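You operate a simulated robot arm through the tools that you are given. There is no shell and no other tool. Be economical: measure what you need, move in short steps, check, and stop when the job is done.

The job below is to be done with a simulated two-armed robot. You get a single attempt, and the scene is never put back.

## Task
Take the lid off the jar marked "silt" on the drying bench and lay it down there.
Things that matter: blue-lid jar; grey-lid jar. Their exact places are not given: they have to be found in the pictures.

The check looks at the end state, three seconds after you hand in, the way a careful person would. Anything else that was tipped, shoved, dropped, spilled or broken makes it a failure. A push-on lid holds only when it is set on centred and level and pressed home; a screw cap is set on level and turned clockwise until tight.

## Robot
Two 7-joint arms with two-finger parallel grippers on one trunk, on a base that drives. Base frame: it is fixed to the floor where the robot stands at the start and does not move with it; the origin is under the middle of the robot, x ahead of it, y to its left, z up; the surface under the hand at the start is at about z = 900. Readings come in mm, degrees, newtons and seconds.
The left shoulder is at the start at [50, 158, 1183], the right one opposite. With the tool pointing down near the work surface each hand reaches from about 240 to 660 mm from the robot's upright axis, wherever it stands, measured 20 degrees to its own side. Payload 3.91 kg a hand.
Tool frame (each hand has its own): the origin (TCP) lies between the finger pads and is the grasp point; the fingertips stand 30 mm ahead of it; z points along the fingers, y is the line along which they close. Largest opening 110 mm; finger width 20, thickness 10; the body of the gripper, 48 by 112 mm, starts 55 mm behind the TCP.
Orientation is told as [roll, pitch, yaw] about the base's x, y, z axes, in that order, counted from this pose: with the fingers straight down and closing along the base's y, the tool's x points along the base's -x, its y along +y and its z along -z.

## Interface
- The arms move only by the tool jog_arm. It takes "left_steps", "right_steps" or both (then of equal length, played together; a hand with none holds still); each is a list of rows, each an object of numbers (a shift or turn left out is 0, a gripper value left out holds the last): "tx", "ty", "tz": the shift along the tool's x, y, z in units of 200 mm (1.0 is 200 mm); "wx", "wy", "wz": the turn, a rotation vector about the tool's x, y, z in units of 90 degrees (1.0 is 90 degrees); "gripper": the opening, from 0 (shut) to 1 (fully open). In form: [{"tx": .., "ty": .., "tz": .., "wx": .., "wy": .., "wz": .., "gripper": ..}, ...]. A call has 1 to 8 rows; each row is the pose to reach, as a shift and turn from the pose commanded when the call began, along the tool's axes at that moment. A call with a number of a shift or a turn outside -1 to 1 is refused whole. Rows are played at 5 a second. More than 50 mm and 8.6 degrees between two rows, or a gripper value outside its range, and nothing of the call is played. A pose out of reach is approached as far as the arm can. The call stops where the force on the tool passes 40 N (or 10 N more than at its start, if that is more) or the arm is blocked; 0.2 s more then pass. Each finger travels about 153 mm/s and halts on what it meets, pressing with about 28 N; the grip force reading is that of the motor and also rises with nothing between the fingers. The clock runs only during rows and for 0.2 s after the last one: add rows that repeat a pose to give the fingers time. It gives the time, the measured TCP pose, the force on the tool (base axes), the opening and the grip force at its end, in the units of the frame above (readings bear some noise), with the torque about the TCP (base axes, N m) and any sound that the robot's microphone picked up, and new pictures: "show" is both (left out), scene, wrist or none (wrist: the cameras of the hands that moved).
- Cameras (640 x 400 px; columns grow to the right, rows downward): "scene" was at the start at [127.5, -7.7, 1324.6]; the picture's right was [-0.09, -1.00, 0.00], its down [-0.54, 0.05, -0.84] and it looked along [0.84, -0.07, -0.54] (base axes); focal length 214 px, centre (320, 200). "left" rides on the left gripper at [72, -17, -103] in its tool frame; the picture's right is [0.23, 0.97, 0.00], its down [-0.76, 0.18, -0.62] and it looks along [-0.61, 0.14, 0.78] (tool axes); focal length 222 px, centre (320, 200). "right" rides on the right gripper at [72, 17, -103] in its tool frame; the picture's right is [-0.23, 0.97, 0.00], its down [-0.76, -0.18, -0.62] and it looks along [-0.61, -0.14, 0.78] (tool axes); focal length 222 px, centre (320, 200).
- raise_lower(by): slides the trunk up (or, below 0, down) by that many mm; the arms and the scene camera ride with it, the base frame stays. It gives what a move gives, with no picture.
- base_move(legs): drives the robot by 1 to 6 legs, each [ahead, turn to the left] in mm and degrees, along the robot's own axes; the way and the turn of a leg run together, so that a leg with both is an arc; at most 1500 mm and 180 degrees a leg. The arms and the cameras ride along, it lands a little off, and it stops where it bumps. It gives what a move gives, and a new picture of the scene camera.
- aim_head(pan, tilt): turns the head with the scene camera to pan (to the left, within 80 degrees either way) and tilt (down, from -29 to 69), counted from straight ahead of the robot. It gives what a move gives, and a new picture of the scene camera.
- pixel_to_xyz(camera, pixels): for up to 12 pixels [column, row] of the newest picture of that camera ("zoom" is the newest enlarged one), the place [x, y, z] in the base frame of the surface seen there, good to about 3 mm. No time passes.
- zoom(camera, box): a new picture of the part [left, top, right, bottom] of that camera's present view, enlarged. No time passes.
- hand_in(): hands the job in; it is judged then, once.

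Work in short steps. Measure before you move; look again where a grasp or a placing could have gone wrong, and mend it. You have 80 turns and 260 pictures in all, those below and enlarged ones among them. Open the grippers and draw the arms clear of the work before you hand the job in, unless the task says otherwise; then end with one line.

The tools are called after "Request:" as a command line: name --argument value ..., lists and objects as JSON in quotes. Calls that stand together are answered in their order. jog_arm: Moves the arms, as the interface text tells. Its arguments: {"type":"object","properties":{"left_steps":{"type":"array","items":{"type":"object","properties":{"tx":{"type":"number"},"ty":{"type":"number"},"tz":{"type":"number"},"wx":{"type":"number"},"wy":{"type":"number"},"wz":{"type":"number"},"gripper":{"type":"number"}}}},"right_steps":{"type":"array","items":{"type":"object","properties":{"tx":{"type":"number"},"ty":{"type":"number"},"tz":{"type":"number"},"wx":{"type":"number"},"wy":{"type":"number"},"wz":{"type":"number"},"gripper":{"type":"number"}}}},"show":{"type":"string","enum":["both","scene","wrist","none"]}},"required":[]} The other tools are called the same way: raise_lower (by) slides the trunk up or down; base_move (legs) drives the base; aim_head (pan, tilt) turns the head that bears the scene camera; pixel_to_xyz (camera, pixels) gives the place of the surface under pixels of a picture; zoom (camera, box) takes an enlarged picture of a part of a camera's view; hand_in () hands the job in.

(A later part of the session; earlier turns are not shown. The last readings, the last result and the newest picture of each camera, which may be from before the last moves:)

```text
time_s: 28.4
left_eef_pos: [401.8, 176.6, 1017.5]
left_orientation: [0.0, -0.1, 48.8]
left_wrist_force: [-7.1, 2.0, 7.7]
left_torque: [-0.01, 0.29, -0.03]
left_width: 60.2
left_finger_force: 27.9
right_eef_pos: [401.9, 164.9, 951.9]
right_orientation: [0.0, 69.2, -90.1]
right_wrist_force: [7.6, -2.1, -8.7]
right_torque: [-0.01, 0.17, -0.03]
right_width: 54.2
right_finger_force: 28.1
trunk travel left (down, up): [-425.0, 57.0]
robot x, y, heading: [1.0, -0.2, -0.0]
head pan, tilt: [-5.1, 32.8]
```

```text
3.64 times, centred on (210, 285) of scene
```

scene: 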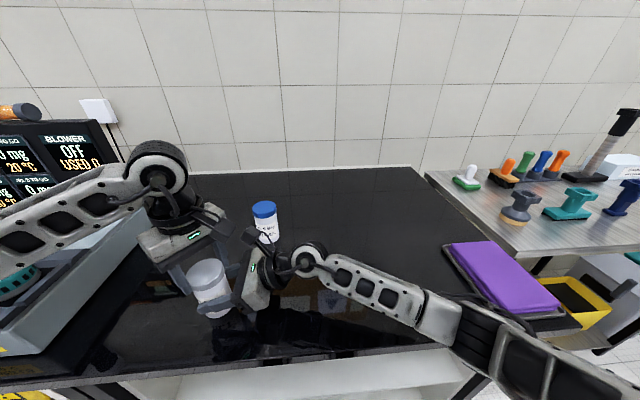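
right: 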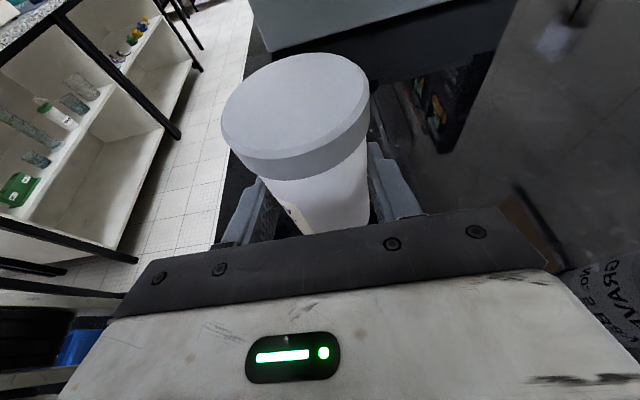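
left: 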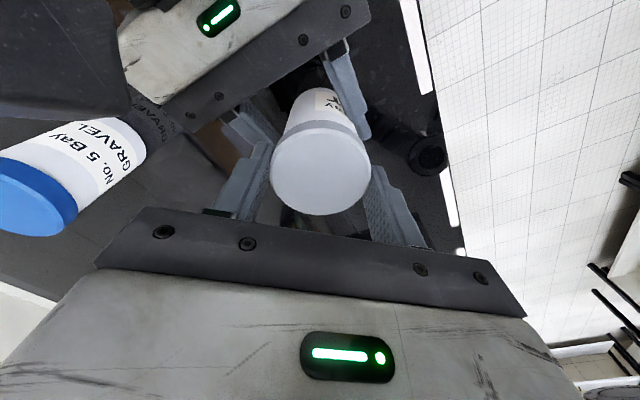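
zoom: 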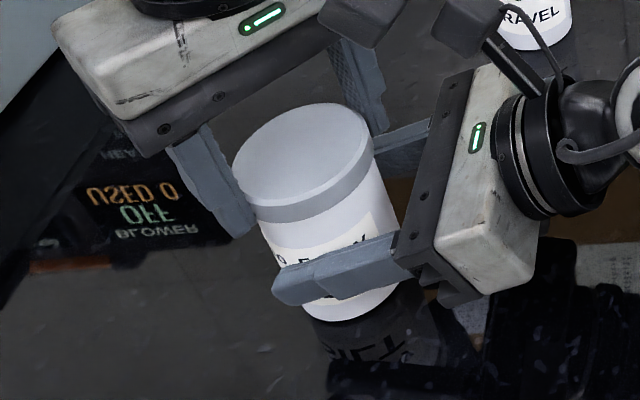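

The label hasn't turned, so the lid turns relative to the jar, and a rising upward push on the left (2→8 N) hints at a thread. I'll try a gentle 4 mm lift.

Request:
jog_arm --left_steps '[{"tz": -0.007}, {"tz": -0.014}, {"tz": -0.02}, {"tz": -0.02}]' --show "wrist"

Request:
pixel_to_xyz --camera "left" --pixels '[[320, 170], [300, 160], [340, 160], [320, 185]]'

```text
time_s: 29.4
left_eef_pos: [402.6, 175.8, 1020.9]
left_orientation: [0.2, 0.0, 48.7]
left_wrist_force: [-5.9, 11.1, -7.4]
left_torque: [0.5, -0.14, 0.0]
left_width: 60.0
left_finger_force: 27.7
right_eef_pos: [401.7, 164.6, 954.2]
right_orientation: [0.1, 69.5, -89.8]
right_wrist_force: [6.7, -11.6, 7.4]
right_torque: [0.24, 0.53, -0.08]
right_width: 54.1
right_finger_force: 27.7
trunk travel left (down, up): [-425.0, 57.0]
robot x, y, heading: [-0.8, -3.8, -0.1]
head pan, tilt: [-5.1, 32.8]
```

left: 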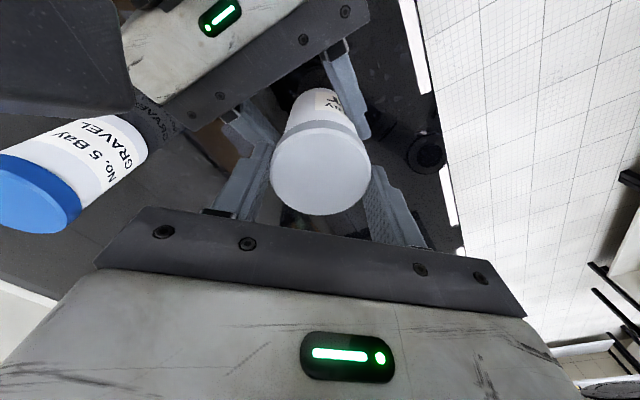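

```text
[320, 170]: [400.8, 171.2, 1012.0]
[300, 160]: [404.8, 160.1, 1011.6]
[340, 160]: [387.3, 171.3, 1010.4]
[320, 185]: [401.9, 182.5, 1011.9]
```

It's still attached, so I'll treat it as a screw cap. I'll release, swing back to about −40° and re-grip for a longer counter-clockwise turn.

Request:
jog_arm --left_steps '[{"tz": 0.01, "gripper": 0.65}, {"tz": 0.015, "gripper": 0.72}, {"tz": 0.015, "wz": 0.09, "gripper": 0.72}, {"tz": 0.015, "wz": 0.18}, {"tz": 0.015, "wz": 0.27}, {"tz": 0.015, "wz": 0.36}, {"tz": 0.015, "wz": 0.45}, {"tz": 0.015, "wz": 0.54}]' --show "none"

Request:
jog_arm --left_steps '[{"wz": 0.09}, {"wz": 0.18}, {"wz": 0.27}, {"wz": 0.36}, {"wz": 0.44}, {"wz": 0.44}]'

Request:
zoom --camera "scene" --box '[150, 230, 270, 340]'

Request:
pixel_to_xyz --camera "left" --pixels '[[320, 170], [300, 160], [340, 160], [320, 185]]'

```text
time_s: 31.2
left_eef_pos: [400.8, 175.2, 1018.4]
left_orientation: [0.0, 0.0, -0.2]
left_wrist_force: [0.4, 0.5, -0.2]
left_torque: [0.01, -0.01, -0.02]
left_width: 79.1
left_finger_force: 0.2
right_eef_pos: [400.9, 164.9, 953.2]
right_orientation: [0.0, 69.3, -90.0]
right_wrist_force: [0.1, -0.2, -2.1]
right_torque: [-0.07, -0.01, 0.0]
right_width: 54.2
right_finger_force: 28.6
trunk travel left (down, up): [-425.0, 57.0]
robot x, y, heading: [-1.4, 2.0, -0.1]
head pan, tilt: [-5.1, 32.8]
```

```text
time_s: 32.6
left_eef_pos: [401.7, 175.4, 1017.3]
left_orientation: [-0.1, 0.1, -39.7]
left_wrist_force: [0.1, -0.5, 0.0]
left_torque: [0.0, -0.01, 0.01]
left_width: 79.3
left_finger_force: 0.2
right_eef_pos: [400.5, 163.6, 952.6]
right_orientation: [0.0, 69.3, -89.9]
right_wrist_force: [0.0, 0.4, -1.6]
right_torque: [0.0, -0.02, -0.01]
right_width: 54.2
right_finger_force: 27.8
trunk travel left (down, up): [-425.0, 57.0]
robot x, y, heading: [-0.7, 0.9, 0.3]
head pan, tilt: [-5.1, 32.8]
```

scene: 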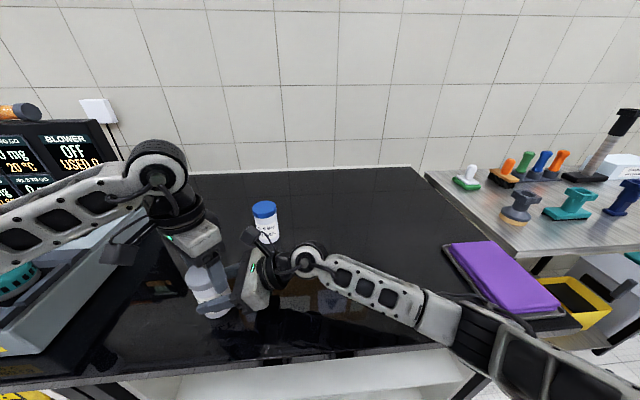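
left: 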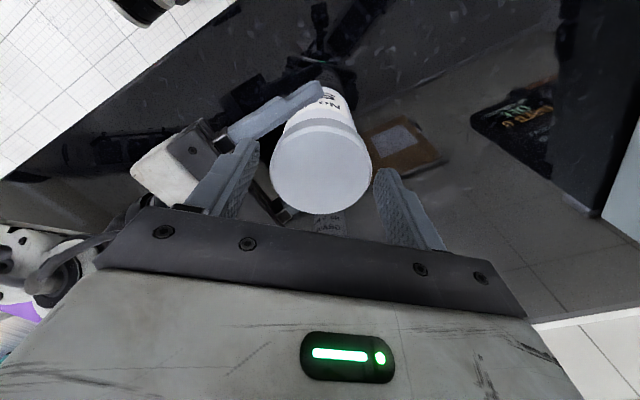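

```text
3.64 times, centred on (210, 285) of scene
```

zoom: 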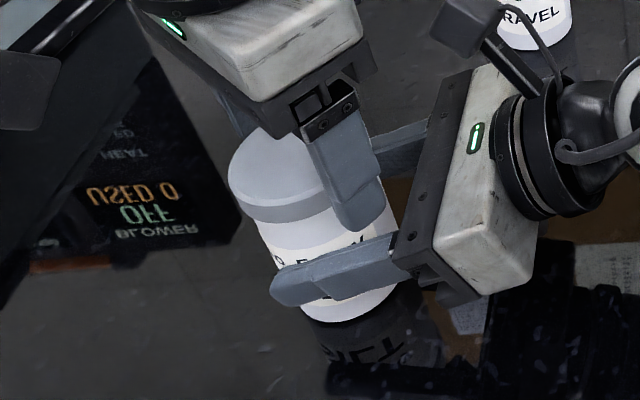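

```text
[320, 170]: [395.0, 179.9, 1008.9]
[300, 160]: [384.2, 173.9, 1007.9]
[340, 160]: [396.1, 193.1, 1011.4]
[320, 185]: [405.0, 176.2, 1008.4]
```

Clear. I'll grip again and turn counter-clockwise from −40° to +50°.

Request:
jog_arm --left_steps '[{"gripper": 0.6}, {"gripper": 0.5}, {"gripper": 0.4}, {"gripper": 0.4}, {"gripper": 0.4}]' --show "none"

Request:
jog_arm --left_steps '[{"wz": -0.08}, {"wz": -0.16}, {"wz": -0.24}, {"wz": -0.32}, {"wz": -0.4}, {"wz": -0.48}, {"wz": -0.56}, {"wz": -0.64}]' --show "none"

Request:
jog_arm --left_steps '[{"wz": -0.08}, {"wz": -0.16}, {"wz": -0.24}, {"wz": -0.32}, {"wz": -0.36}]' --show "wrist"

Request:
pixel_to_xyz --camera "left" --pixels '[[320, 170], [300, 160], [340, 160], [320, 185], [320, 145]]'

Request:
zoom --camera "scene" --box '[150, 230, 270, 340]'

```text
time_s: 33.8
left_eef_pos: [403.0, 176.5, 1018.3]
left_orientation: [0.0, 0.1, -39.6]
left_wrist_force: [1.4, 1.5, -0.7]
left_torque: [-0.01, -0.02, -0.01]
left_width: 60.3
left_finger_force: 28.0
right_eef_pos: [399.9, 164.4, 952.7]
right_orientation: [0.0, 69.3, -90.0]
right_wrist_force: [-0.3, -2.0, -0.8]
right_torque: [0.08, -0.05, 0.01]
right_width: 54.1
right_finger_force: 27.9
trunk travel left (down, up): [-425.0, 57.0]
robot x, y, heading: [-1.9, -2.9, 0.4]
head pan, tilt: [-5.1, 32.8]
```

```text
time_s: 35.6
left_eef_pos: [401.4, 177.0, 1017.7]
left_orientation: [0.0, -0.1, 18.3]
left_wrist_force: [7.3, 13.3, 1.3]
left_torque: [0.32, -0.07, -0.02]
left_width: 60.1
left_finger_force: 27.7
right_eef_pos: [400.2, 164.1, 953.0]
right_orientation: [-0.1, 69.2, -90.0]
right_wrist_force: [-8.6, -13.1, -3.3]
right_torque: [0.53, -0.46, 0.1]
right_width: 54.4
right_finger_force: 28.4
trunk travel left (down, up): [-425.0, 57.0]
robot x, y, heading: [-0.6, 1.5, 0.1]
head pan, tilt: [-5.1, 32.8]
```

```text
time_s: 36.8
left_eef_pos: [401.8, 175.4, 1016.2]
left_orientation: [0.0, 0.0, 50.7]
left_wrist_force: [7.0, 18.1, 4.1]
left_torque: [0.73, -0.14, -0.04]
left_width: 59.8
left_finger_force: 27.7
right_eef_pos: [401.0, 165.1, 951.9]
right_orientation: [-0.1, 69.3, -90.1]
right_wrist_force: [-6.5, -18.8, -6.4]
right_torque: [0.36, -0.26, 0.06]
right_width: 54.0
right_finger_force: 28.6
trunk travel left (down, up): [-425.0, 57.0]
robot x, y, heading: [1.0, 1.0, -0.1]
head pan, tilt: [-5.1, 32.8]
```

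left: 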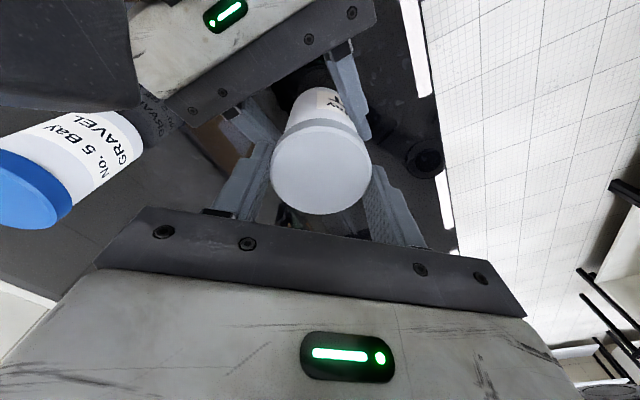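

```text
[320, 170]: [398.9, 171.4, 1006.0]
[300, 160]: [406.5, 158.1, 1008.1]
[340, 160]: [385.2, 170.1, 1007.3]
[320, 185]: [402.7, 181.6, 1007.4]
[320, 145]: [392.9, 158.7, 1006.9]
```

```text
3.64 times, centred on (210, 285) of scene
```

zoom: 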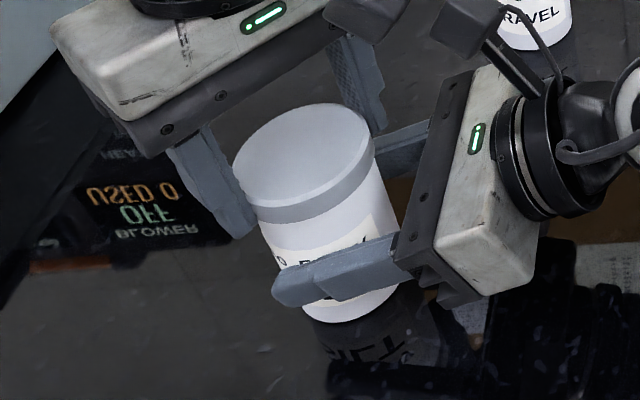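

About 140° has been turned in total, with the upward push growing again during the turn. I'll zoom tightly on the lid–label gap to compare with the first picture.

Request:
zoom --camera "scene" --box '[178, 250, 242, 330]'

Request:
zoom --camera "right" --box '[160, 0, 480, 240]'

```text
5.00 times, centred on (210, 290) of scene
```

zoom: 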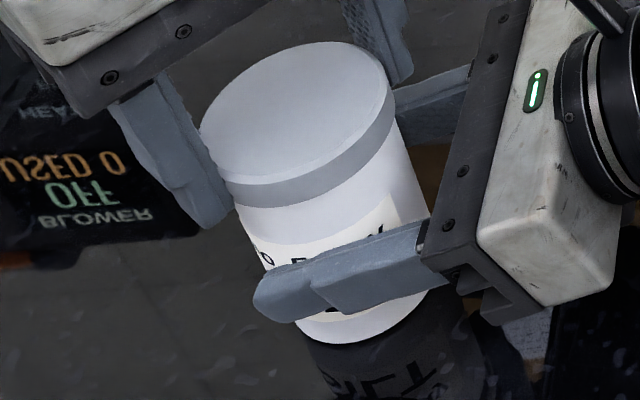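

```text
1.67 times, centred on (320, 120) of right
```

zoom: 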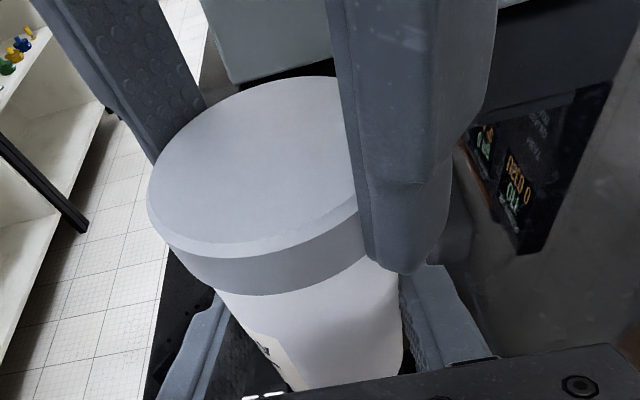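

There's no clear rise yet. A 24 N pull didn't free it, yet it turns freely and pushes upward, which fits a screw cap. I'll do another stroke: release, swing back to −50°, grip, and turn to +55°.

Request:
jog_arm --left_steps '[{"gripper": 0.65}, {"gripper": 0.72}, {"wz": 0.09, "gripper": 0.72}, {"wz": 0.18}, {"wz": 0.27}, {"wz": 0.36}, {"wz": 0.45}, {"wz": 0.54}]' --show "none"

Request:
jog_arm --left_steps '[{"wz": 0.09}, {"wz": 0.18}, {"wz": 0.27}, {"wz": 0.36}, {"wz": 0.45}, {"wz": 0.54}, {"wz": 0.56}]' --show "none"

Request:
jog_arm --left_steps '[{"gripper": 0.6}, {"gripper": 0.5}, {"gripper": 0.4}, {"gripper": 0.4}, {"gripper": 0.4}]' --show "wrist"

Request:
jog_arm --left_steps '[{"wz": -0.09}, {"wz": -0.18}, {"wz": -0.27}, {"wz": -0.36}, {"wz": -0.45}, {"wz": -0.54}, {"wz": -0.63}, {"wz": -0.72}]' --show "none"

Request:
jog_arm --left_steps '[{"wz": -0.09}, {"wz": -0.18}, {"wz": -0.27}, {"wz": -0.36}, {"wz": -0.42}]' --show "wrist"

Request:
zoom --camera "scene" --box '[178, 250, 242, 330]'

```text
time_s: 38.6
left_eef_pos: [402.2, 175.3, 1018.3]
left_orientation: [0.0, 0.0, 1.7]
left_wrist_force: [0.0, 0.5, 0.3]
left_torque: [0.0, -0.03, -0.03]
left_width: 79.2
left_finger_force: 0.1
right_eef_pos: [400.4, 165.4, 953.0]
right_orientation: [0.0, 69.3, -90.0]
right_wrist_force: [0.2, 0.0, -1.8]
right_torque: [-0.02, -0.01, 0.0]
right_width: 54.4
right_finger_force: 27.9
trunk travel left (down, up): [-425.0, 57.0]
robot x, y, heading: [-1.7, 4.5, 0.3]
head pan, tilt: [-5.1, 32.8]
```

```text
time_s: 40.2
left_eef_pos: [400.8, 176.0, 1017.8]
left_orientation: [-0.1, 0.0, -48.8]
left_wrist_force: [0.3, 0.4, 0.3]
left_torque: [0.0, 0.0, 0.0]
left_width: 79.4
left_finger_force: 0.0
right_eef_pos: [401.6, 165.2, 953.1]
right_orientation: [0.0, 69.4, -90.1]
right_wrist_force: [-0.4, 0.0, -1.5]
right_torque: [-0.02, -0.01, -0.02]
right_width: 54.4
right_finger_force: 28.1
trunk travel left (down, up): [-425.0, 57.0]
robot x, y, heading: [4.0, 1.0, -0.4]
head pan, tilt: [-5.1, 32.8]
```

```text
time_s: 41.4
left_eef_pos: [401.6, 175.0, 1019.1]
left_orientation: [0.0, -0.1, -48.7]
left_wrist_force: [-1.1, -0.5, 0.5]
left_torque: [0.04, -0.04, -0.01]
left_width: 59.9
left_finger_force: 28.3
right_eef_pos: [401.0, 164.5, 953.5]
right_orientation: [0.0, 69.4, -90.1]
right_wrist_force: [0.2, 0.1, -1.8]
right_torque: [-0.08, 0.03, -0.01]
right_width: 54.1
right_finger_force: 28.2
trunk travel left (down, up): [-425.0, 57.0]
robot x, y, heading: [2.3, -0.3, 0.2]
head pan, tilt: [-5.1, 32.8]
```

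left: 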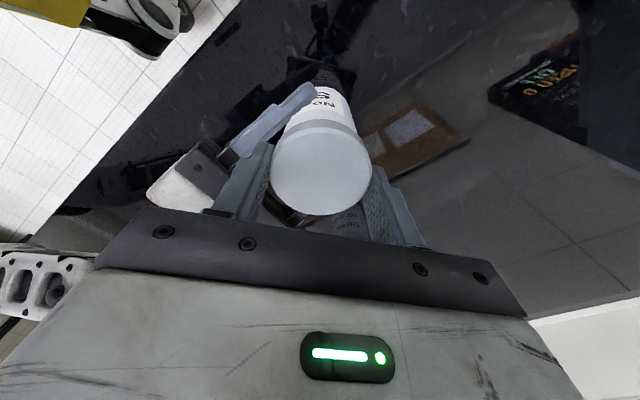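

```text
time_s: 43.2
left_eef_pos: [401.0, 176.4, 1017.8]
left_orientation: [0.0, -0.1, 16.5]
left_wrist_force: [2.0, 7.0, 3.1]
left_torque: [0.39, -0.41, 0.01]
left_width: 60.0
left_finger_force: 28.1
right_eef_pos: [400.6, 164.8, 952.8]
right_orientation: [-0.1, 69.3, -90.0]
right_wrist_force: [-2.5, -7.0, -4.2]
right_torque: [0.06, 0.23, 0.06]
right_width: 54.2
right_finger_force: 28.2
trunk travel left (down, up): [-425.0, 57.0]
robot x, y, heading: [-3.0, -3.0, -0.2]
head pan, tilt: [-5.1, 32.8]
```

```text
time_s: 44.4
left_eef_pos: [400.9, 174.7, 1017.3]
left_orientation: [0.1, 0.0, 54.3]
left_wrist_force: [3.7, 17.3, 6.2]
left_torque: [0.7, -0.34, -0.01]
left_width: 59.8
left_finger_force: 28.0
right_eef_pos: [400.3, 164.6, 951.9]
right_orientation: [0.0, 69.2, -90.1]
right_wrist_force: [-4.8, -18.2, -7.1]
right_torque: [0.4, 0.0, 0.08]
right_width: 54.1
right_finger_force: 27.7
trunk travel left (down, up): [-425.0, 57.0]
robot x, y, heading: [-4.1, 0.6, 0.0]
head pan, tilt: [-5.1, 32.8]
```

left: 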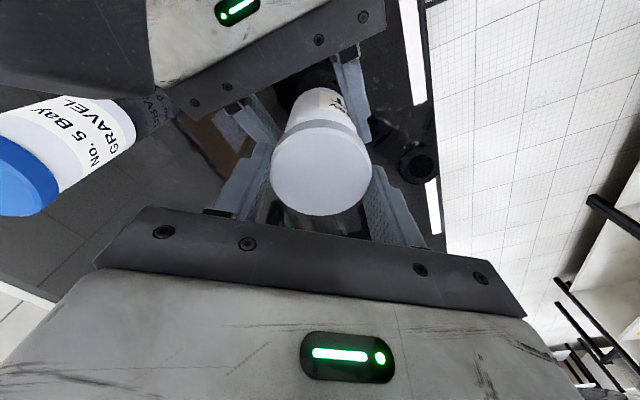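

```text
5.00 times, centred on (210, 290) of scene
```

zoom: 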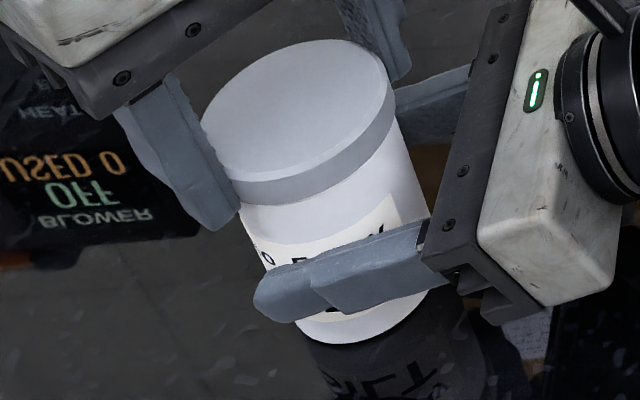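

The lid–label gap looks a little wider and the upward push rose another 6 N. I'll do another stroke, raising the hand 3 mm while open to follow the cap.

Request:
jog_arm --left_steps '[{"gripper": 0.65}, {"tz": -0.015, "gripper": 0.72}, {"tz": -0.015, "wz": 0.09, "gripper": 0.72}, {"tz": -0.015, "wz": 0.18}, {"tz": -0.015, "wz": 0.27}, {"tz": -0.015, "wz": 0.36}, {"tz": -0.015, "wz": 0.45}, {"tz": -0.015, "wz": 0.54}]' --show "none"

Request:
jog_arm --left_steps '[{"wz": 0.09}, {"wz": 0.18}, {"wz": 0.27}, {"wz": 0.36}, {"wz": 0.45}, {"wz": 0.54}, {"wz": 0.6}]' --show "none"

Request:
jog_arm --left_steps '[{"gripper": 0.6}, {"gripper": 0.5}, {"gripper": 0.4}, {"gripper": 0.4}, {"gripper": 0.4}]' --show "none"

Request:
jog_arm --left_steps '[{"wz": -0.09}, {"wz": -0.18}, {"wz": -0.27}, {"wz": -0.36}, {"wz": -0.45}, {"wz": -0.54}, {"wz": -0.63}, {"wz": -0.72}]' --show "none"

Request:
jog_arm --left_steps '[{"wz": -0.09}, {"wz": -0.18}, {"wz": -0.27}, {"wz": -0.36}, {"wz": -0.44}]' --show "none"

Request:
zoom --camera "scene" --box '[178, 250, 242, 330]'

```text
time_s: 46.2
left_eef_pos: [401.7, 175.6, 1021.7]
left_orientation: [-0.1, 0.0, 5.3]
left_wrist_force: [-0.1, 0.3, 0.2]
left_torque: [-0.01, -0.03, 0.0]
left_width: 79.0
left_finger_force: 0.1
right_eef_pos: [400.0, 164.3, 952.3]
right_orientation: [0.0, 69.2, -90.0]
right_wrist_force: [-0.2, 0.7, -1.1]
right_torque: [0.0, 0.02, 0.02]
right_width: 54.1
right_finger_force: 27.8
trunk travel left (down, up): [-425.0, 57.0]
robot x, y, heading: [-1.6, -2.3, 0.0]
head pan, tilt: [-5.1, 32.8]
```

```text
time_s: 47.8
left_eef_pos: [400.8, 174.9, 1020.6]
left_orientation: [0.0, -0.1, -48.7]
left_wrist_force: [-0.7, 0.0, 0.2]
left_torque: [0.01, -0.03, -0.04]
left_width: 79.2
left_finger_force: 0.1
right_eef_pos: [400.5, 164.4, 953.4]
right_orientation: [0.0, 69.4, -90.1]
right_wrist_force: [-0.9, 0.0, -2.0]
right_torque: [-0.02, 0.0, -0.01]
right_width: 54.4
right_finger_force: 27.9
trunk travel left (down, up): [-425.0, 57.0]
robot x, y, heading: [0.8, 2.2, -0.1]
head pan, tilt: [-5.1, 32.8]
```

```text
time_s: 49.0
left_eef_pos: [401.3, 175.7, 1021.1]
left_orientation: [-0.1, 0.0, -48.6]
left_wrist_force: [-3.7, -4.7, 0.6]
left_torque: [-0.09, 0.08, -0.02]
left_width: 59.9
left_finger_force: 28.1
right_eef_pos: [401.5, 164.7, 953.0]
right_orientation: [0.1, 69.3, -90.0]
right_wrist_force: [4.4, 4.9, -1.5]
right_torque: [-0.21, 0.19, -0.05]
right_width: 54.0
right_finger_force: 27.9
trunk travel left (down, up): [-425.0, 57.0]
robot x, y, heading: [-0.3, 2.4, 0.0]
head pan, tilt: [-5.1, 32.8]
```

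```text
time_s: 50.8
left_eef_pos: [400.6, 175.3, 1021.1]
left_orientation: [0.0, 0.0, 16.5]
left_wrist_force: [-0.5, 0.4, 0.1]
left_torque: [0.01, -0.02, -0.02]
left_width: 60.0
left_finger_force: 27.4
right_eef_pos: [400.2, 166.1, 953.5]
right_orientation: [0.0, 69.4, -90.0]
right_wrist_force: [-0.3, -0.3, -1.0]
right_torque: [-0.04, -0.05, 0.0]
right_width: 54.1
right_finger_force: 27.8
trunk travel left (down, up): [-425.0, 57.0]
robot x, y, heading: [2.5, 0.5, 0.0]
head pan, tilt: [-5.1, 32.8]
```

```text
time_s: 52.0
left_eef_pos: [402.6, 176.1, 1021.3]
left_orientation: [0.0, 0.0, 56.0]
left_wrist_force: [-0.4, -1.3, -0.6]
left_torque: [0.03, -0.01, -0.01]
left_width: 60.2
left_finger_force: 28.3
right_eef_pos: [400.1, 164.1, 952.9]
right_orientation: [0.0, 69.2, -90.0]
right_wrist_force: [-0.6, 0.2, -0.5]
right_torque: [-0.01, 0.01, -0.01]
right_width: 54.3
right_finger_force: 27.7
trunk travel left (down, up): [-425.0, 57.0]
robot x, y, heading: [2.2, -1.1, 0.2]
head pan, tilt: [-5.1, 32.8]
```

```text
5.00 times, centred on (210, 290) of scene
```

zoom: 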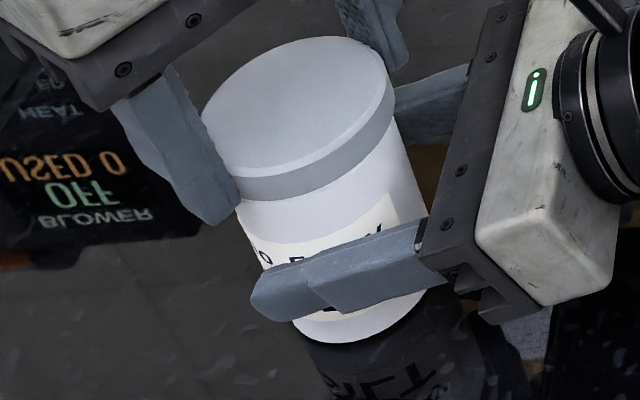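

Side, vertical and torque loads all dropped to about zero during this turn, so the cap has come free of the thread. I'll lift it straight up.

Request:
jog_arm --left_steps '[{"tz": -0.02}, {"tz": -0.05}, {"tz": -0.1}, {"tz": -0.2}, {"tz": -0.35}, {"tz": -0.5}]'

```text
time_s: 53.4
left_eef_pos: [402.6, 175.2, 1122.6]
left_orientation: [0.0, -0.1, 55.8]
left_wrist_force: [-0.2, -1.4, 0.2]
left_torque: [-0.03, 0.0, 0.01]
left_width: 60.1
left_finger_force: 27.7
right_eef_pos: [401.6, 164.9, 953.6]
right_orientation: [0.1, 69.3, -90.0]
right_wrist_force: [-0.3, -0.4, -0.8]
right_torque: [0.02, -0.01, 0.01]
right_width: 54.2
right_finger_force: 28.2
trunk travel left (down, up): [-425.0, 57.0]
robot x, y, heading: [-2.2, -0.7, -0.1]
head pan, tilt: [-5.1, 32.8]
```

scene: 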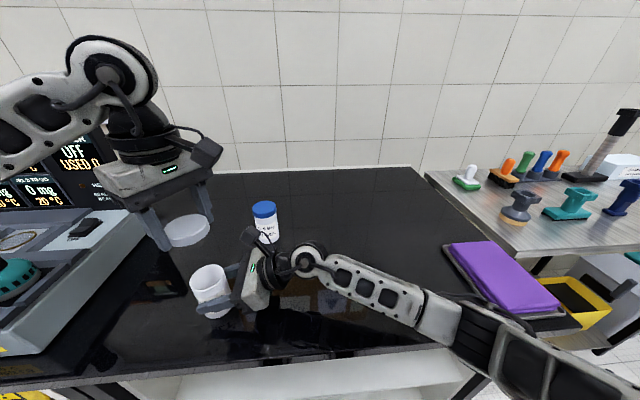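
left: 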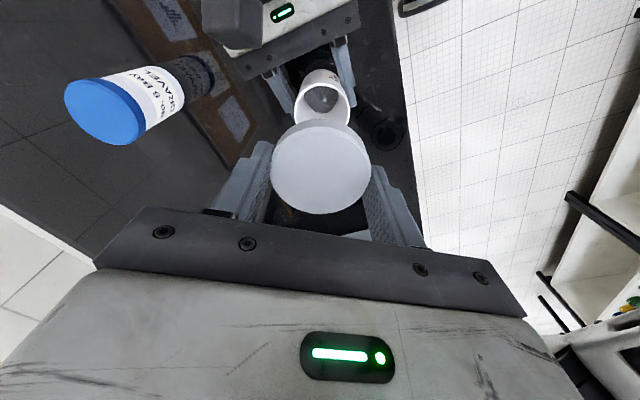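

The lid is off and the jar stands open in the right grip. I'll ease the jar down about 2 mm and open the right hand, and also measure the lid in the left grip.

Request:
pixel_to_xyz --camera "left" --pixels '[[320, 170], [300, 165], [340, 165], [320, 190], [320, 145]]'

Request:
zoom --camera "scene" --box '[130, 190, 250, 330]'

Request:
jog_arm --right_steps '[{"tx": -0.005, "tz": 0.002}, {"tx": -0.01, "tz": 0.004}, {"tx": -0.01, "tz": 0.004}]' --show "none"

```text
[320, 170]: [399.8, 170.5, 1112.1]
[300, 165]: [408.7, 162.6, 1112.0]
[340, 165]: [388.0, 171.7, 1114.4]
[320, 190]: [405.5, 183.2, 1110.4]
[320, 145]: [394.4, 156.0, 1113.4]
```

```text
2.86 times, centred on (190, 260) of scene
```

zoom: 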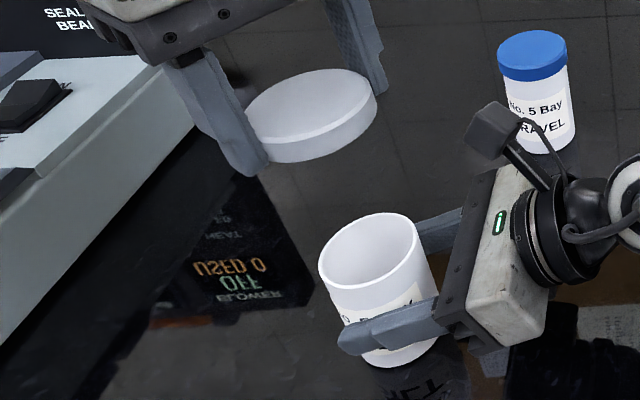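

```text
time_s: 54.2
left_eef_pos: [401.7, 176.5, 1122.3]
left_orientation: [0.0, 0.0, 55.8]
left_wrist_force: [0.4, -0.3, -0.2]
left_torque: [-0.01, -0.01, -0.02]
left_width: 59.9
left_finger_force: 28.3
right_eef_pos: [400.3, 164.6, 951.3]
right_orientation: [0.2, 69.3, -89.9]
right_wrist_force: [0.0, 0.9, 0.3]
right_torque: [-0.07, 0.06, 0.01]
right_width: 54.4
right_finger_force: 28.3
trunk travel left (down, up): [-425.0, 57.0]
robot x, y, heading: [-0.8, -1.6, 0.3]
head pan, tilt: [-5.1, 32.8]
```

The vertical reading moved from −1.6 to +0.3 N, so the jar is on the bench. I'll open the right hand slowly and check.

Request:
jog_arm --right_steps '[{"gripper": 0.53}, {"gripper": 0.58}, {"gripper": 0.7}, {"gripper": 0.9}, {"gripper": 1.0}, {"gripper": 1.0}]'

```text
time_s: 55.6
left_eef_pos: [402.5, 176.1, 1122.5]
left_orientation: [0.1, 0.0, 55.8]
left_wrist_force: [0.1, -0.3, -1.1]
left_torque: [0.03, -0.01, -0.05]
left_width: 60.0
left_finger_force: 28.4
right_eef_pos: [401.9, 165.4, 950.3]
right_orientation: [-0.1, 69.3, -90.0]
right_wrist_force: [-0.1, -0.8, 0.2]
right_torque: [-0.04, 0.01, 0.0]
right_width: 110.1
right_finger_force: 0.2
trunk travel left (down, up): [-425.0, 57.0]
robot x, y, heading: [0.8, 0.0, 0.1]
head pan, tilt: [-5.1, 32.8]
```

scene: 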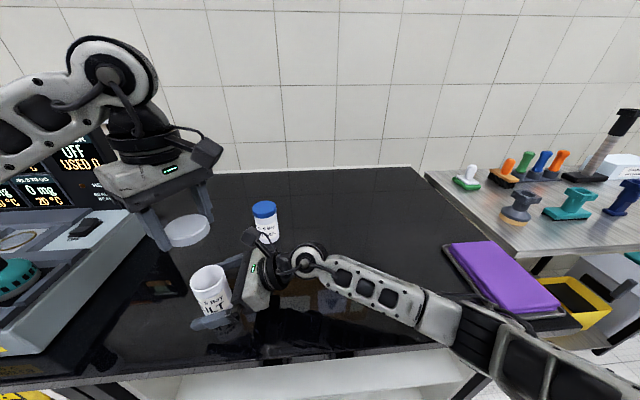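
right: 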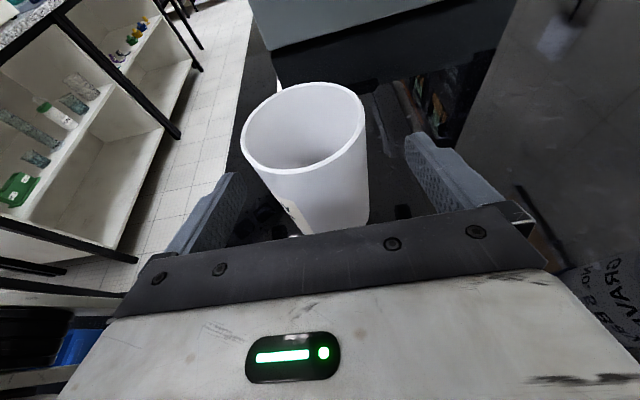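

The jar stands upright and free. I'll withdraw the right hand straight back along −y and then slightly up.

Request:
jog_arm --right_steps '[{"tz": -0.2, "tx": -0.076}, {"tz": -0.4, "tx": -0.151}, {"tz": -0.6, "tx": -0.227}, {"tz": -0.8, "tx": -0.302}, {"tz": -0.84, "tx": -0.318}, {"tz": -0.9, "tx": -0.16}, {"tz": -0.946, "tx": -0.038}]' --show "none"

Request:
jog_arm --right_steps '[{"tz": -0.2}, {"tz": -0.4}, {"tz": -0.6}, {"tz": -0.6}]' --show "scene"

```text
time_s: 57.2
left_eef_pos: [403.3, 174.1, 1121.9]
left_orientation: [0.0, 0.0, 56.0]
left_wrist_force: [0.9, 0.4, 0.5]
left_torque: [-0.01, -0.03, 0.0]
left_width: 60.1
left_finger_force: 27.7
right_eef_pos: [401.0, -14.6, 1012.1]
right_orientation: [0.0, 69.3, -90.1]
right_wrist_force: [1.0, 0.1, 0.0]
right_torque: [0.0, 0.01, -0.04]
right_width: 109.8
right_finger_force: 0.1
trunk travel left (down, up): [-425.0, 57.0]
robot x, y, heading: [2.1, -0.9, 0.1]
head pan, tilt: [-5.1, 32.8]
```

```text
time_s: 58.2
left_eef_pos: [403.3, 176.3, 1122.7]
left_orientation: [0.1, 0.0, 55.8]
left_wrist_force: [0.0, -0.6, -0.4]
left_torque: [-0.02, 0.03, 0.01]
left_width: 60.0
left_finger_force: 28.2
right_eef_pos: [399.8, -124.8, 1052.8]
right_orientation: [-0.1, 69.3, -90.1]
right_wrist_force: [0.6, 0.5, 0.4]
right_torque: [0.01, -0.01, 0.0]
right_width: 110.0
right_finger_force: 0.1
trunk travel left (down, up): [-425.0, 57.0]
robot x, y, heading: [-3.2, 2.1, 0.0]
head pan, tilt: [-5.1, 32.8]
```

scene: 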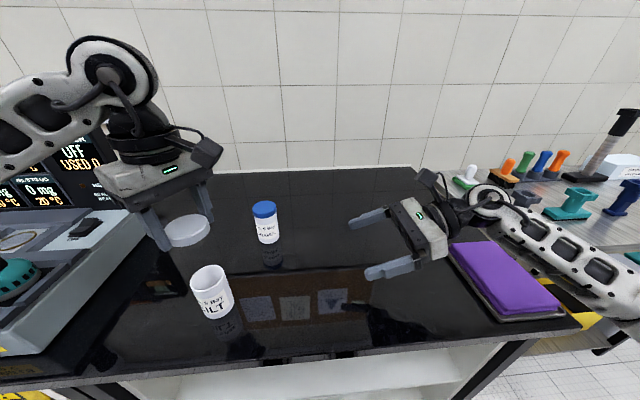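

The right hand is clear. I'll turn the left hand back to yaw 0 before moving the lid to free bench at about (420,20).

Request:
jog_arm --left_steps '[{"wz": 0.09}, {"wz": 0.18}, {"wz": 0.27}, {"wz": 0.36}, {"wz": 0.45}, {"wz": 0.54}, {"wz": 0.62}]' --show "none"

Request:
jog_arm --left_steps '[{"tx": -0.03, "ty": -0.2}, {"tx": -0.06, "ty": -0.4}, {"tx": -0.09, "ty": -0.6}, {"tx": -0.1, "ty": -0.78}, {"tx": -0.1, "ty": -0.78, "tz": 0.2}, {"tx": -0.1, "ty": -0.78, "tz": 0.4}, {"tx": -0.1, "ty": -0.78, "tz": 0.6}, {"tx": -0.1, "ty": -0.78, "tz": 0.6}]'

```text
time_s: 59.8
left_eef_pos: [401.6, 175.7, 1121.6]
left_orientation: [-0.1, 0.0, -0.1]
left_wrist_force: [-0.6, 0.3, -0.2]
left_torque: [-0.03, 0.0, 0.0]
left_width: 59.8
left_finger_force: 27.6
right_eef_pos: [399.3, -124.5, 1052.4]
right_orientation: [0.0, 69.3, -90.1]
right_wrist_force: [-0.3, -0.2, -0.6]
right_torque: [-0.02, -0.01, 0.01]
right_width: 110.0
right_finger_force: 0.2
trunk travel left (down, up): [-425.0, 57.0]
robot x, y, heading: [0.2, 4.6, 0.1]
head pan, tilt: [-5.1, 32.8]
```

```text
time_s: 61.6
left_eef_pos: [422.8, 19.2, 999.4]
left_orientation: [0.0, 0.1, 0.0]
left_wrist_force: [-0.3, 0.0, -0.2]
left_torque: [0.04, -0.03, -0.05]
left_width: 59.8
left_finger_force: 27.8
right_eef_pos: [398.7, -125.3, 1052.6]
right_orientation: [0.0, 69.2, -90.1]
right_wrist_force: [0.0, -0.4, -1.0]
right_torque: [0.02, 0.0, 0.03]
right_width: 109.9
right_finger_force: 0.0
trunk travel left (down, up): [-425.0, 57.0]
robot x, y, heading: [-2.9, 0.2, -0.1]
head pan, tilt: [-5.1, 32.8]
```

scene: 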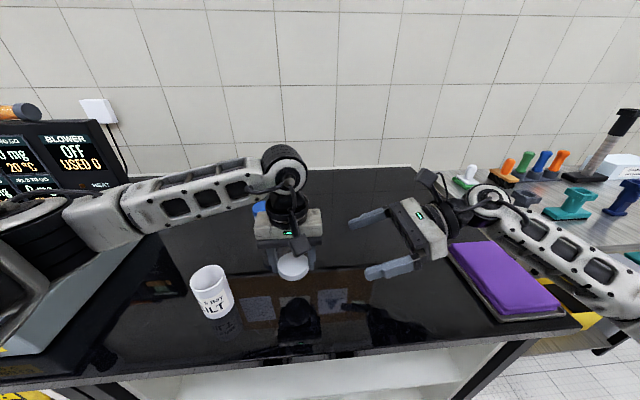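
left: 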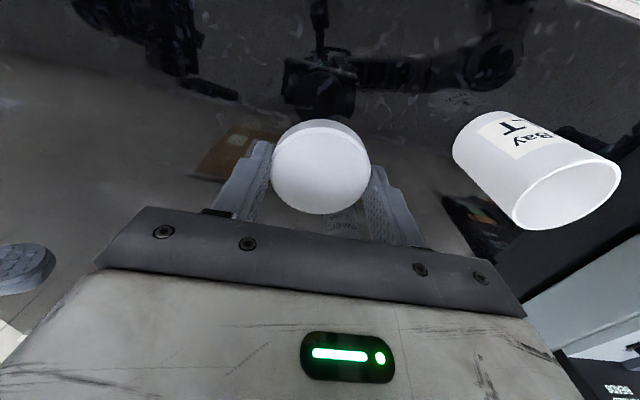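

The left arm's elbow sits near the device at lower left, (30,240). I'll check its clearance before going 68 mm lower.

Request:
pixel_to_xyz --camera "scene" --pixels '[[30, 240], [50, 280], [90, 240], [140, 230], [100, 280], [40, 320], [20, 300], [120, 255], [75, 300], [60, 195], [200, 205]]'

Request:
zoom --camera "scene" --box '[0, 150, 200, 350]'

```text
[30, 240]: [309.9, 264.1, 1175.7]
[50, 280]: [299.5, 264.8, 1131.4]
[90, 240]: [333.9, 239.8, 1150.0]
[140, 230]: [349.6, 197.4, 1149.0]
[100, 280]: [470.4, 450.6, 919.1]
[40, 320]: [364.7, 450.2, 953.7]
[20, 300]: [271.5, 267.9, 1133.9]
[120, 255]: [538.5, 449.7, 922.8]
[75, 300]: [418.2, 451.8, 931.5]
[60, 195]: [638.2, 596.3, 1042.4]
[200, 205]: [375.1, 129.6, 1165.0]
```

```text
2.00 times, centred on (100, 250) of scene
```

zoom: 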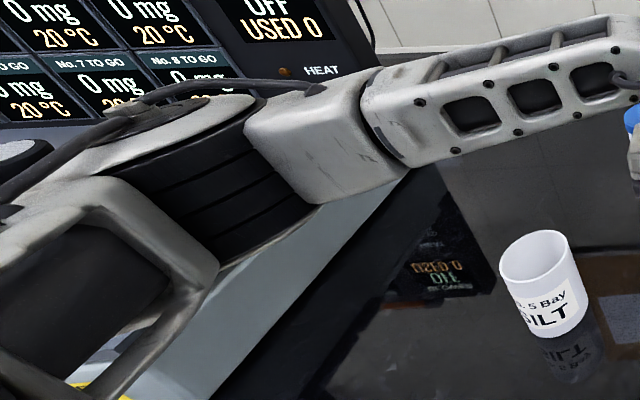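

The elbow is around z 1130 and the device is at y>450, so there's ample clearance. I'll lower until the fingertips are near the bench (TCP z≈932).

Request:
jog_arm --left_steps '[{"tz": 0.12}, {"tz": 0.24}, {"tz": 0.3}, {"tz": 0.32}, {"tz": 0.335}, {"tz": 0.335}]' --show "both"

Request:
pixel_to_xyz --camera "left" --pixels '[[320, 170], [300, 165], [340, 165], [320, 190], [320, 145]]'

```text
time_s: 63.0
left_eef_pos: [422.4, 19.0, 934.6]
left_orientation: [0.0, 0.0, 0.0]
left_wrist_force: [0.6, 0.5, 1.0]
left_torque: [0.01, -0.04, 0.02]
left_width: 60.0
left_finger_force: 27.9
right_eef_pos: [399.8, -123.5, 1052.8]
right_orientation: [0.0, 69.3, -90.0]
right_wrist_force: [-0.3, -0.5, -0.8]
right_torque: [-0.01, -0.01, -0.01]
right_width: 110.0
right_finger_force: 0.1
trunk travel left (down, up): [-425.0, 57.0]
robot x, y, heading: [-2.7, -1.0, 0.1]
head pan, tilt: [-5.1, 32.8]
```

scene: 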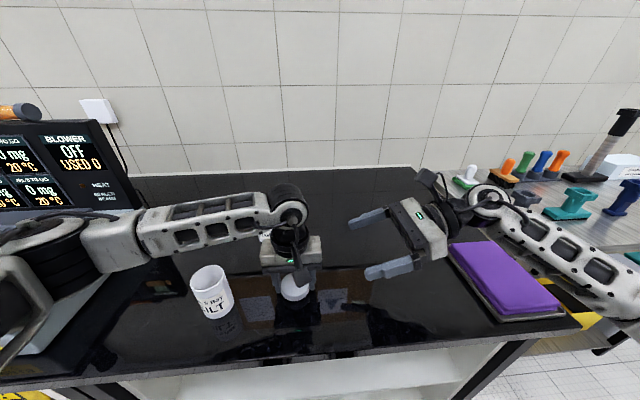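
left: 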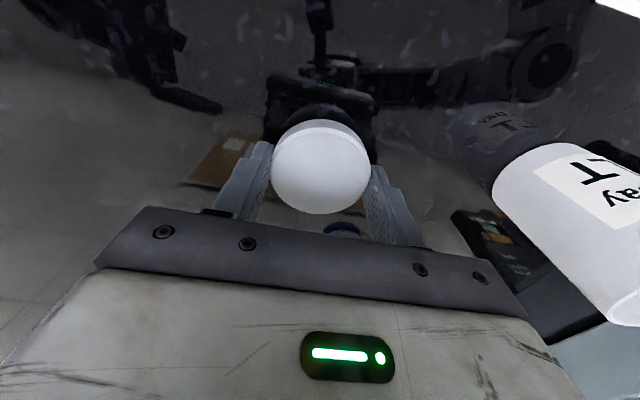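

```text
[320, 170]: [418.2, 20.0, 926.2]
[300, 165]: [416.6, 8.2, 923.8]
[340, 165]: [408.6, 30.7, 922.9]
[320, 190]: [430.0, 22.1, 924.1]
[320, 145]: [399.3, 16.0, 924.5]
```

The lid top is at about 924, and its underside is about 10 mm above the bench. I'll lower until the tips just touch, then open slowly.

Request:
jog_arm --left_steps '[{"tz": 0.008}, {"tz": 0.016}, {"tz": 0.022}, {"tz": 0.022}]' --show "none"

Request:
jog_arm --left_steps '[{"gripper": 0.54}, {"gripper": 0.56}, {"gripper": 0.6}, {"gripper": 0.7}, {"gripper": 0.8}, {"gripper": 0.8}]'

Request:
pixel_to_xyz --camera "left" --pixels '[[320, 160], [300, 150], [340, 150], [320, 175], [320, 140]]'

```text
time_s: 64.0
left_eef_pos: [420.8, 20.2, 930.6]
left_orientation: [-0.2, -0.1, 0.1]
left_wrist_force: [4.1, 2.2, 24.2]
left_torque: [0.14, -0.11, -0.1]
left_width: 60.3
left_finger_force: 28.2
right_eef_pos: [398.8, -124.6, 1053.9]
right_orientation: [0.2, 69.3, -89.8]
right_wrist_force: [-0.2, -1.2, -0.1]
right_torque: [-0.01, 0.01, -0.01]
right_width: 110.2
right_finger_force: 0.0
trunk travel left (down, up): [-425.0, 57.0]
robot x, y, heading: [0.8, 1.9, 0.1]
head pan, tilt: [-5.1, 32.8]
```

```text
time_s: 65.4
left_eef_pos: [420.4, 21.2, 930.1]
left_orientation: [0.0, 0.0, 0.1]
left_wrist_force: [-6.1, 3.8, 18.8]
left_torque: [-0.77, 0.13, -0.24]
left_width: 86.8
left_finger_force: 0.2
right_eef_pos: [398.4, -123.5, 1054.2]
right_orientation: [0.2, 69.3, -89.6]
right_wrist_force: [-0.7, 0.8, 0.8]
right_torque: [0.03, 0.02, -0.02]
right_width: 110.0
right_finger_force: 0.0
trunk travel left (down, up): [-425.0, 57.0]
robot x, y, heading: [-0.9, 0.8, 0.1]
head pan, tilt: [-5.1, 32.8]
```

scene: 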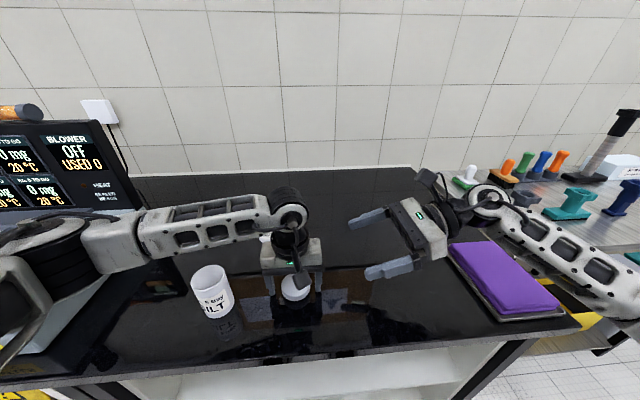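
left: 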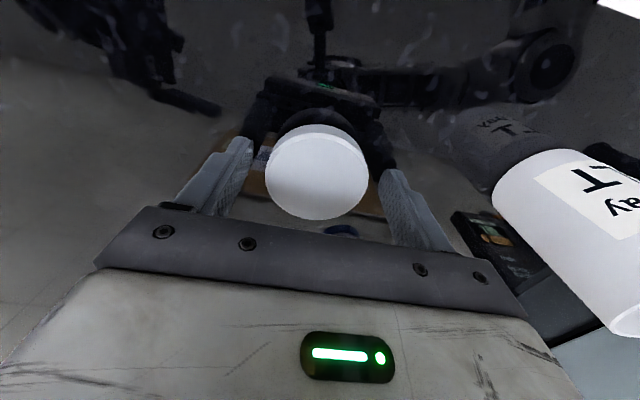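

```text
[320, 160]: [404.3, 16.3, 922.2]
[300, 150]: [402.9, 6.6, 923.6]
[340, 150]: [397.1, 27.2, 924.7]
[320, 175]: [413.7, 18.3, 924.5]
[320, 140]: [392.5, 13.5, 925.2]
```

The lid is released between the open fingers and looks level. I'll raise the left hand straight up and inspect.

Request:
jog_arm --left_steps '[{"tz": -0.05}, {"tz": -0.2}, {"tz": -0.4}, {"tz": -0.6}, {"tz": -0.8}, {"tz": -0.8}]'

Request:
zoom --camera "scene" --box '[180, 220, 340, 340]'

Request:
pixel_to_xyz --camera "zoom" --pixels '[[440, 260], [460, 260], [480, 260], [460, 280], [460, 300], [460, 245]]'

```text
time_s: 66.8
left_eef_pos: [421.9, 20.4, 1089.5]
left_orientation: [0.0, 0.1, 0.0]
left_wrist_force: [0.7, 0.7, 0.1]
left_torque: [0.0, 0.0, -0.01]
left_width: 88.1
left_finger_force: 0.0
right_eef_pos: [398.9, -125.1, 1053.6]
right_orientation: [0.0, 69.3, -90.0]
right_wrist_force: [0.3, 0.1, 0.5]
right_torque: [0.02, -0.02, 0.0]
right_width: 110.0
right_finger_force: 0.1
trunk travel left (down, up): [-425.0, 57.0]
robot x, y, heading: [0.5, -0.3, 0.2]
head pan, tilt: [-5.1, 32.8]
```

scene: 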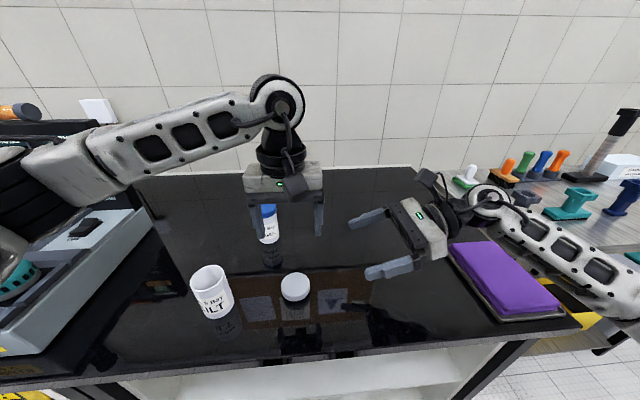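
left: 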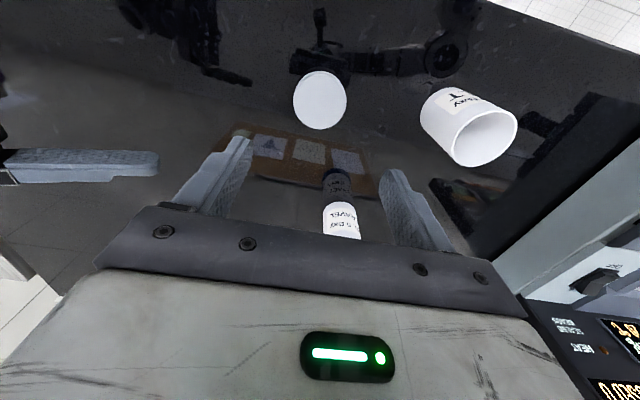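

```text
3.33 times, centred on (260, 280) of scene
```

zoom: 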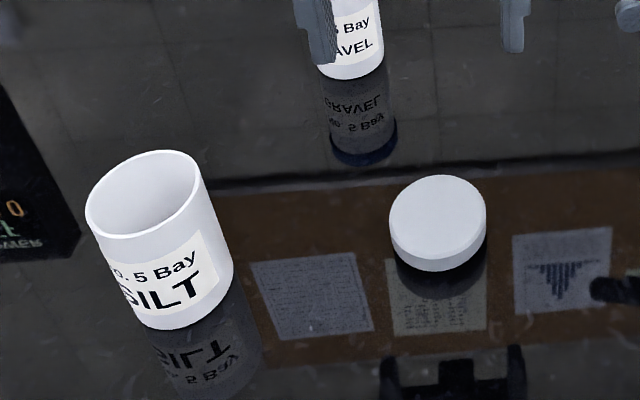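

```text
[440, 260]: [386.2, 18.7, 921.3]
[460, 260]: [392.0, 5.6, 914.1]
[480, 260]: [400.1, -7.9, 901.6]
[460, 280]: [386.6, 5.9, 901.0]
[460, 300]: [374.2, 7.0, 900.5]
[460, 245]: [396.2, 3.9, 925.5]
```

The lid's top reads about 925, with a dark band beneath its rim. I'll zoom in to see whether it lies flat.

Request:
zoom --camera "scene" --box '[272, 262, 320, 312]'

Request:
zoom --camera "left" --box '[280, 50, 360, 140]'

Request:
pixel_to_xyz --camera "left" --pixels '[[320, 100], [300, 100], [340, 100], [320, 78], [320, 122], [345, 130], [300, 75]]'

Request:
pixel_to_xyz --camera "scene" --pixels '[[292, 298], [292, 300], [292, 302], [292, 304], [292, 306], [295, 280], [284, 290], [305, 290]]'

```text
8.00 times, centred on (296, 287) of scene
```

zoom: 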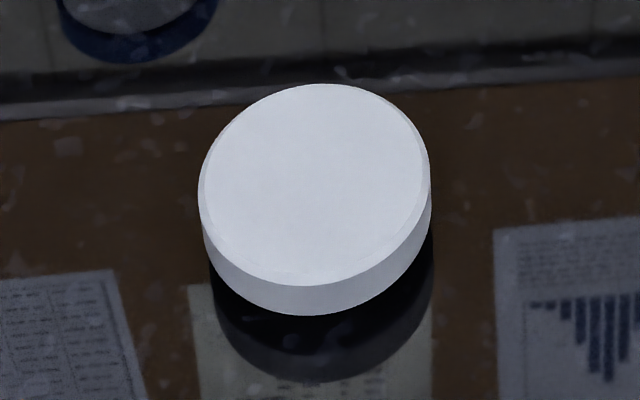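

```text
4.44 times, centred on (320, 95) of left
```

zoom: 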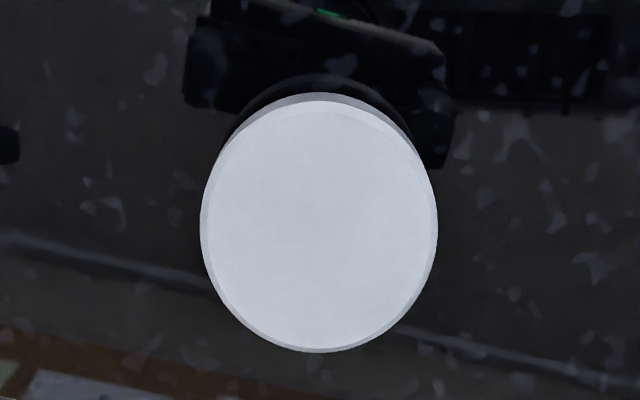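

```text
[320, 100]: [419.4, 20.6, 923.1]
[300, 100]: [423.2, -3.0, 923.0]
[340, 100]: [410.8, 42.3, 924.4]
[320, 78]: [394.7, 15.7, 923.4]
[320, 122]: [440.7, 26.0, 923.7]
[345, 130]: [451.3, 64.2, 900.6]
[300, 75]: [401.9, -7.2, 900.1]
```

```text
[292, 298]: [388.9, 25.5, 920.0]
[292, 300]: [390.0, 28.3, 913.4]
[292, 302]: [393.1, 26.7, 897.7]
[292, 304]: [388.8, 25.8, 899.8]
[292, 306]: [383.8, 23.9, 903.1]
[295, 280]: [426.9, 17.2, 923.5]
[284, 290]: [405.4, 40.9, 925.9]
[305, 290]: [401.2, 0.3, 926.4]
```

The rim's underside appears to be about 10 mm above the bench. I'll look from the right hand's camera, which sees it from the side.

Request:
zoom --camera "right" --box '[0, 0, 640, 400]'

Request:
pixel_to_xyz --camera "scene" --pixels '[[193, 282], [224, 270], [205, 266], [212, 293]]'

```text
1.00 times, centred on (320, 200) of right (not enlarged: the box is as wide or as high as the picture)
```

zoom: 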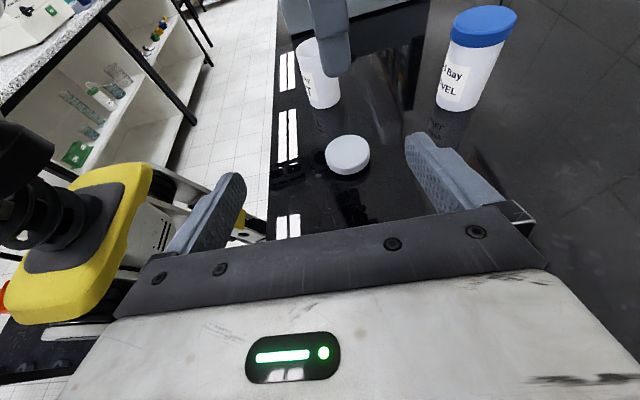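

```text
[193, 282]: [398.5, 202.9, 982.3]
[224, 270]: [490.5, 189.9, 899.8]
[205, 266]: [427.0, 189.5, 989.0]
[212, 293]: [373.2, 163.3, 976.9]
```

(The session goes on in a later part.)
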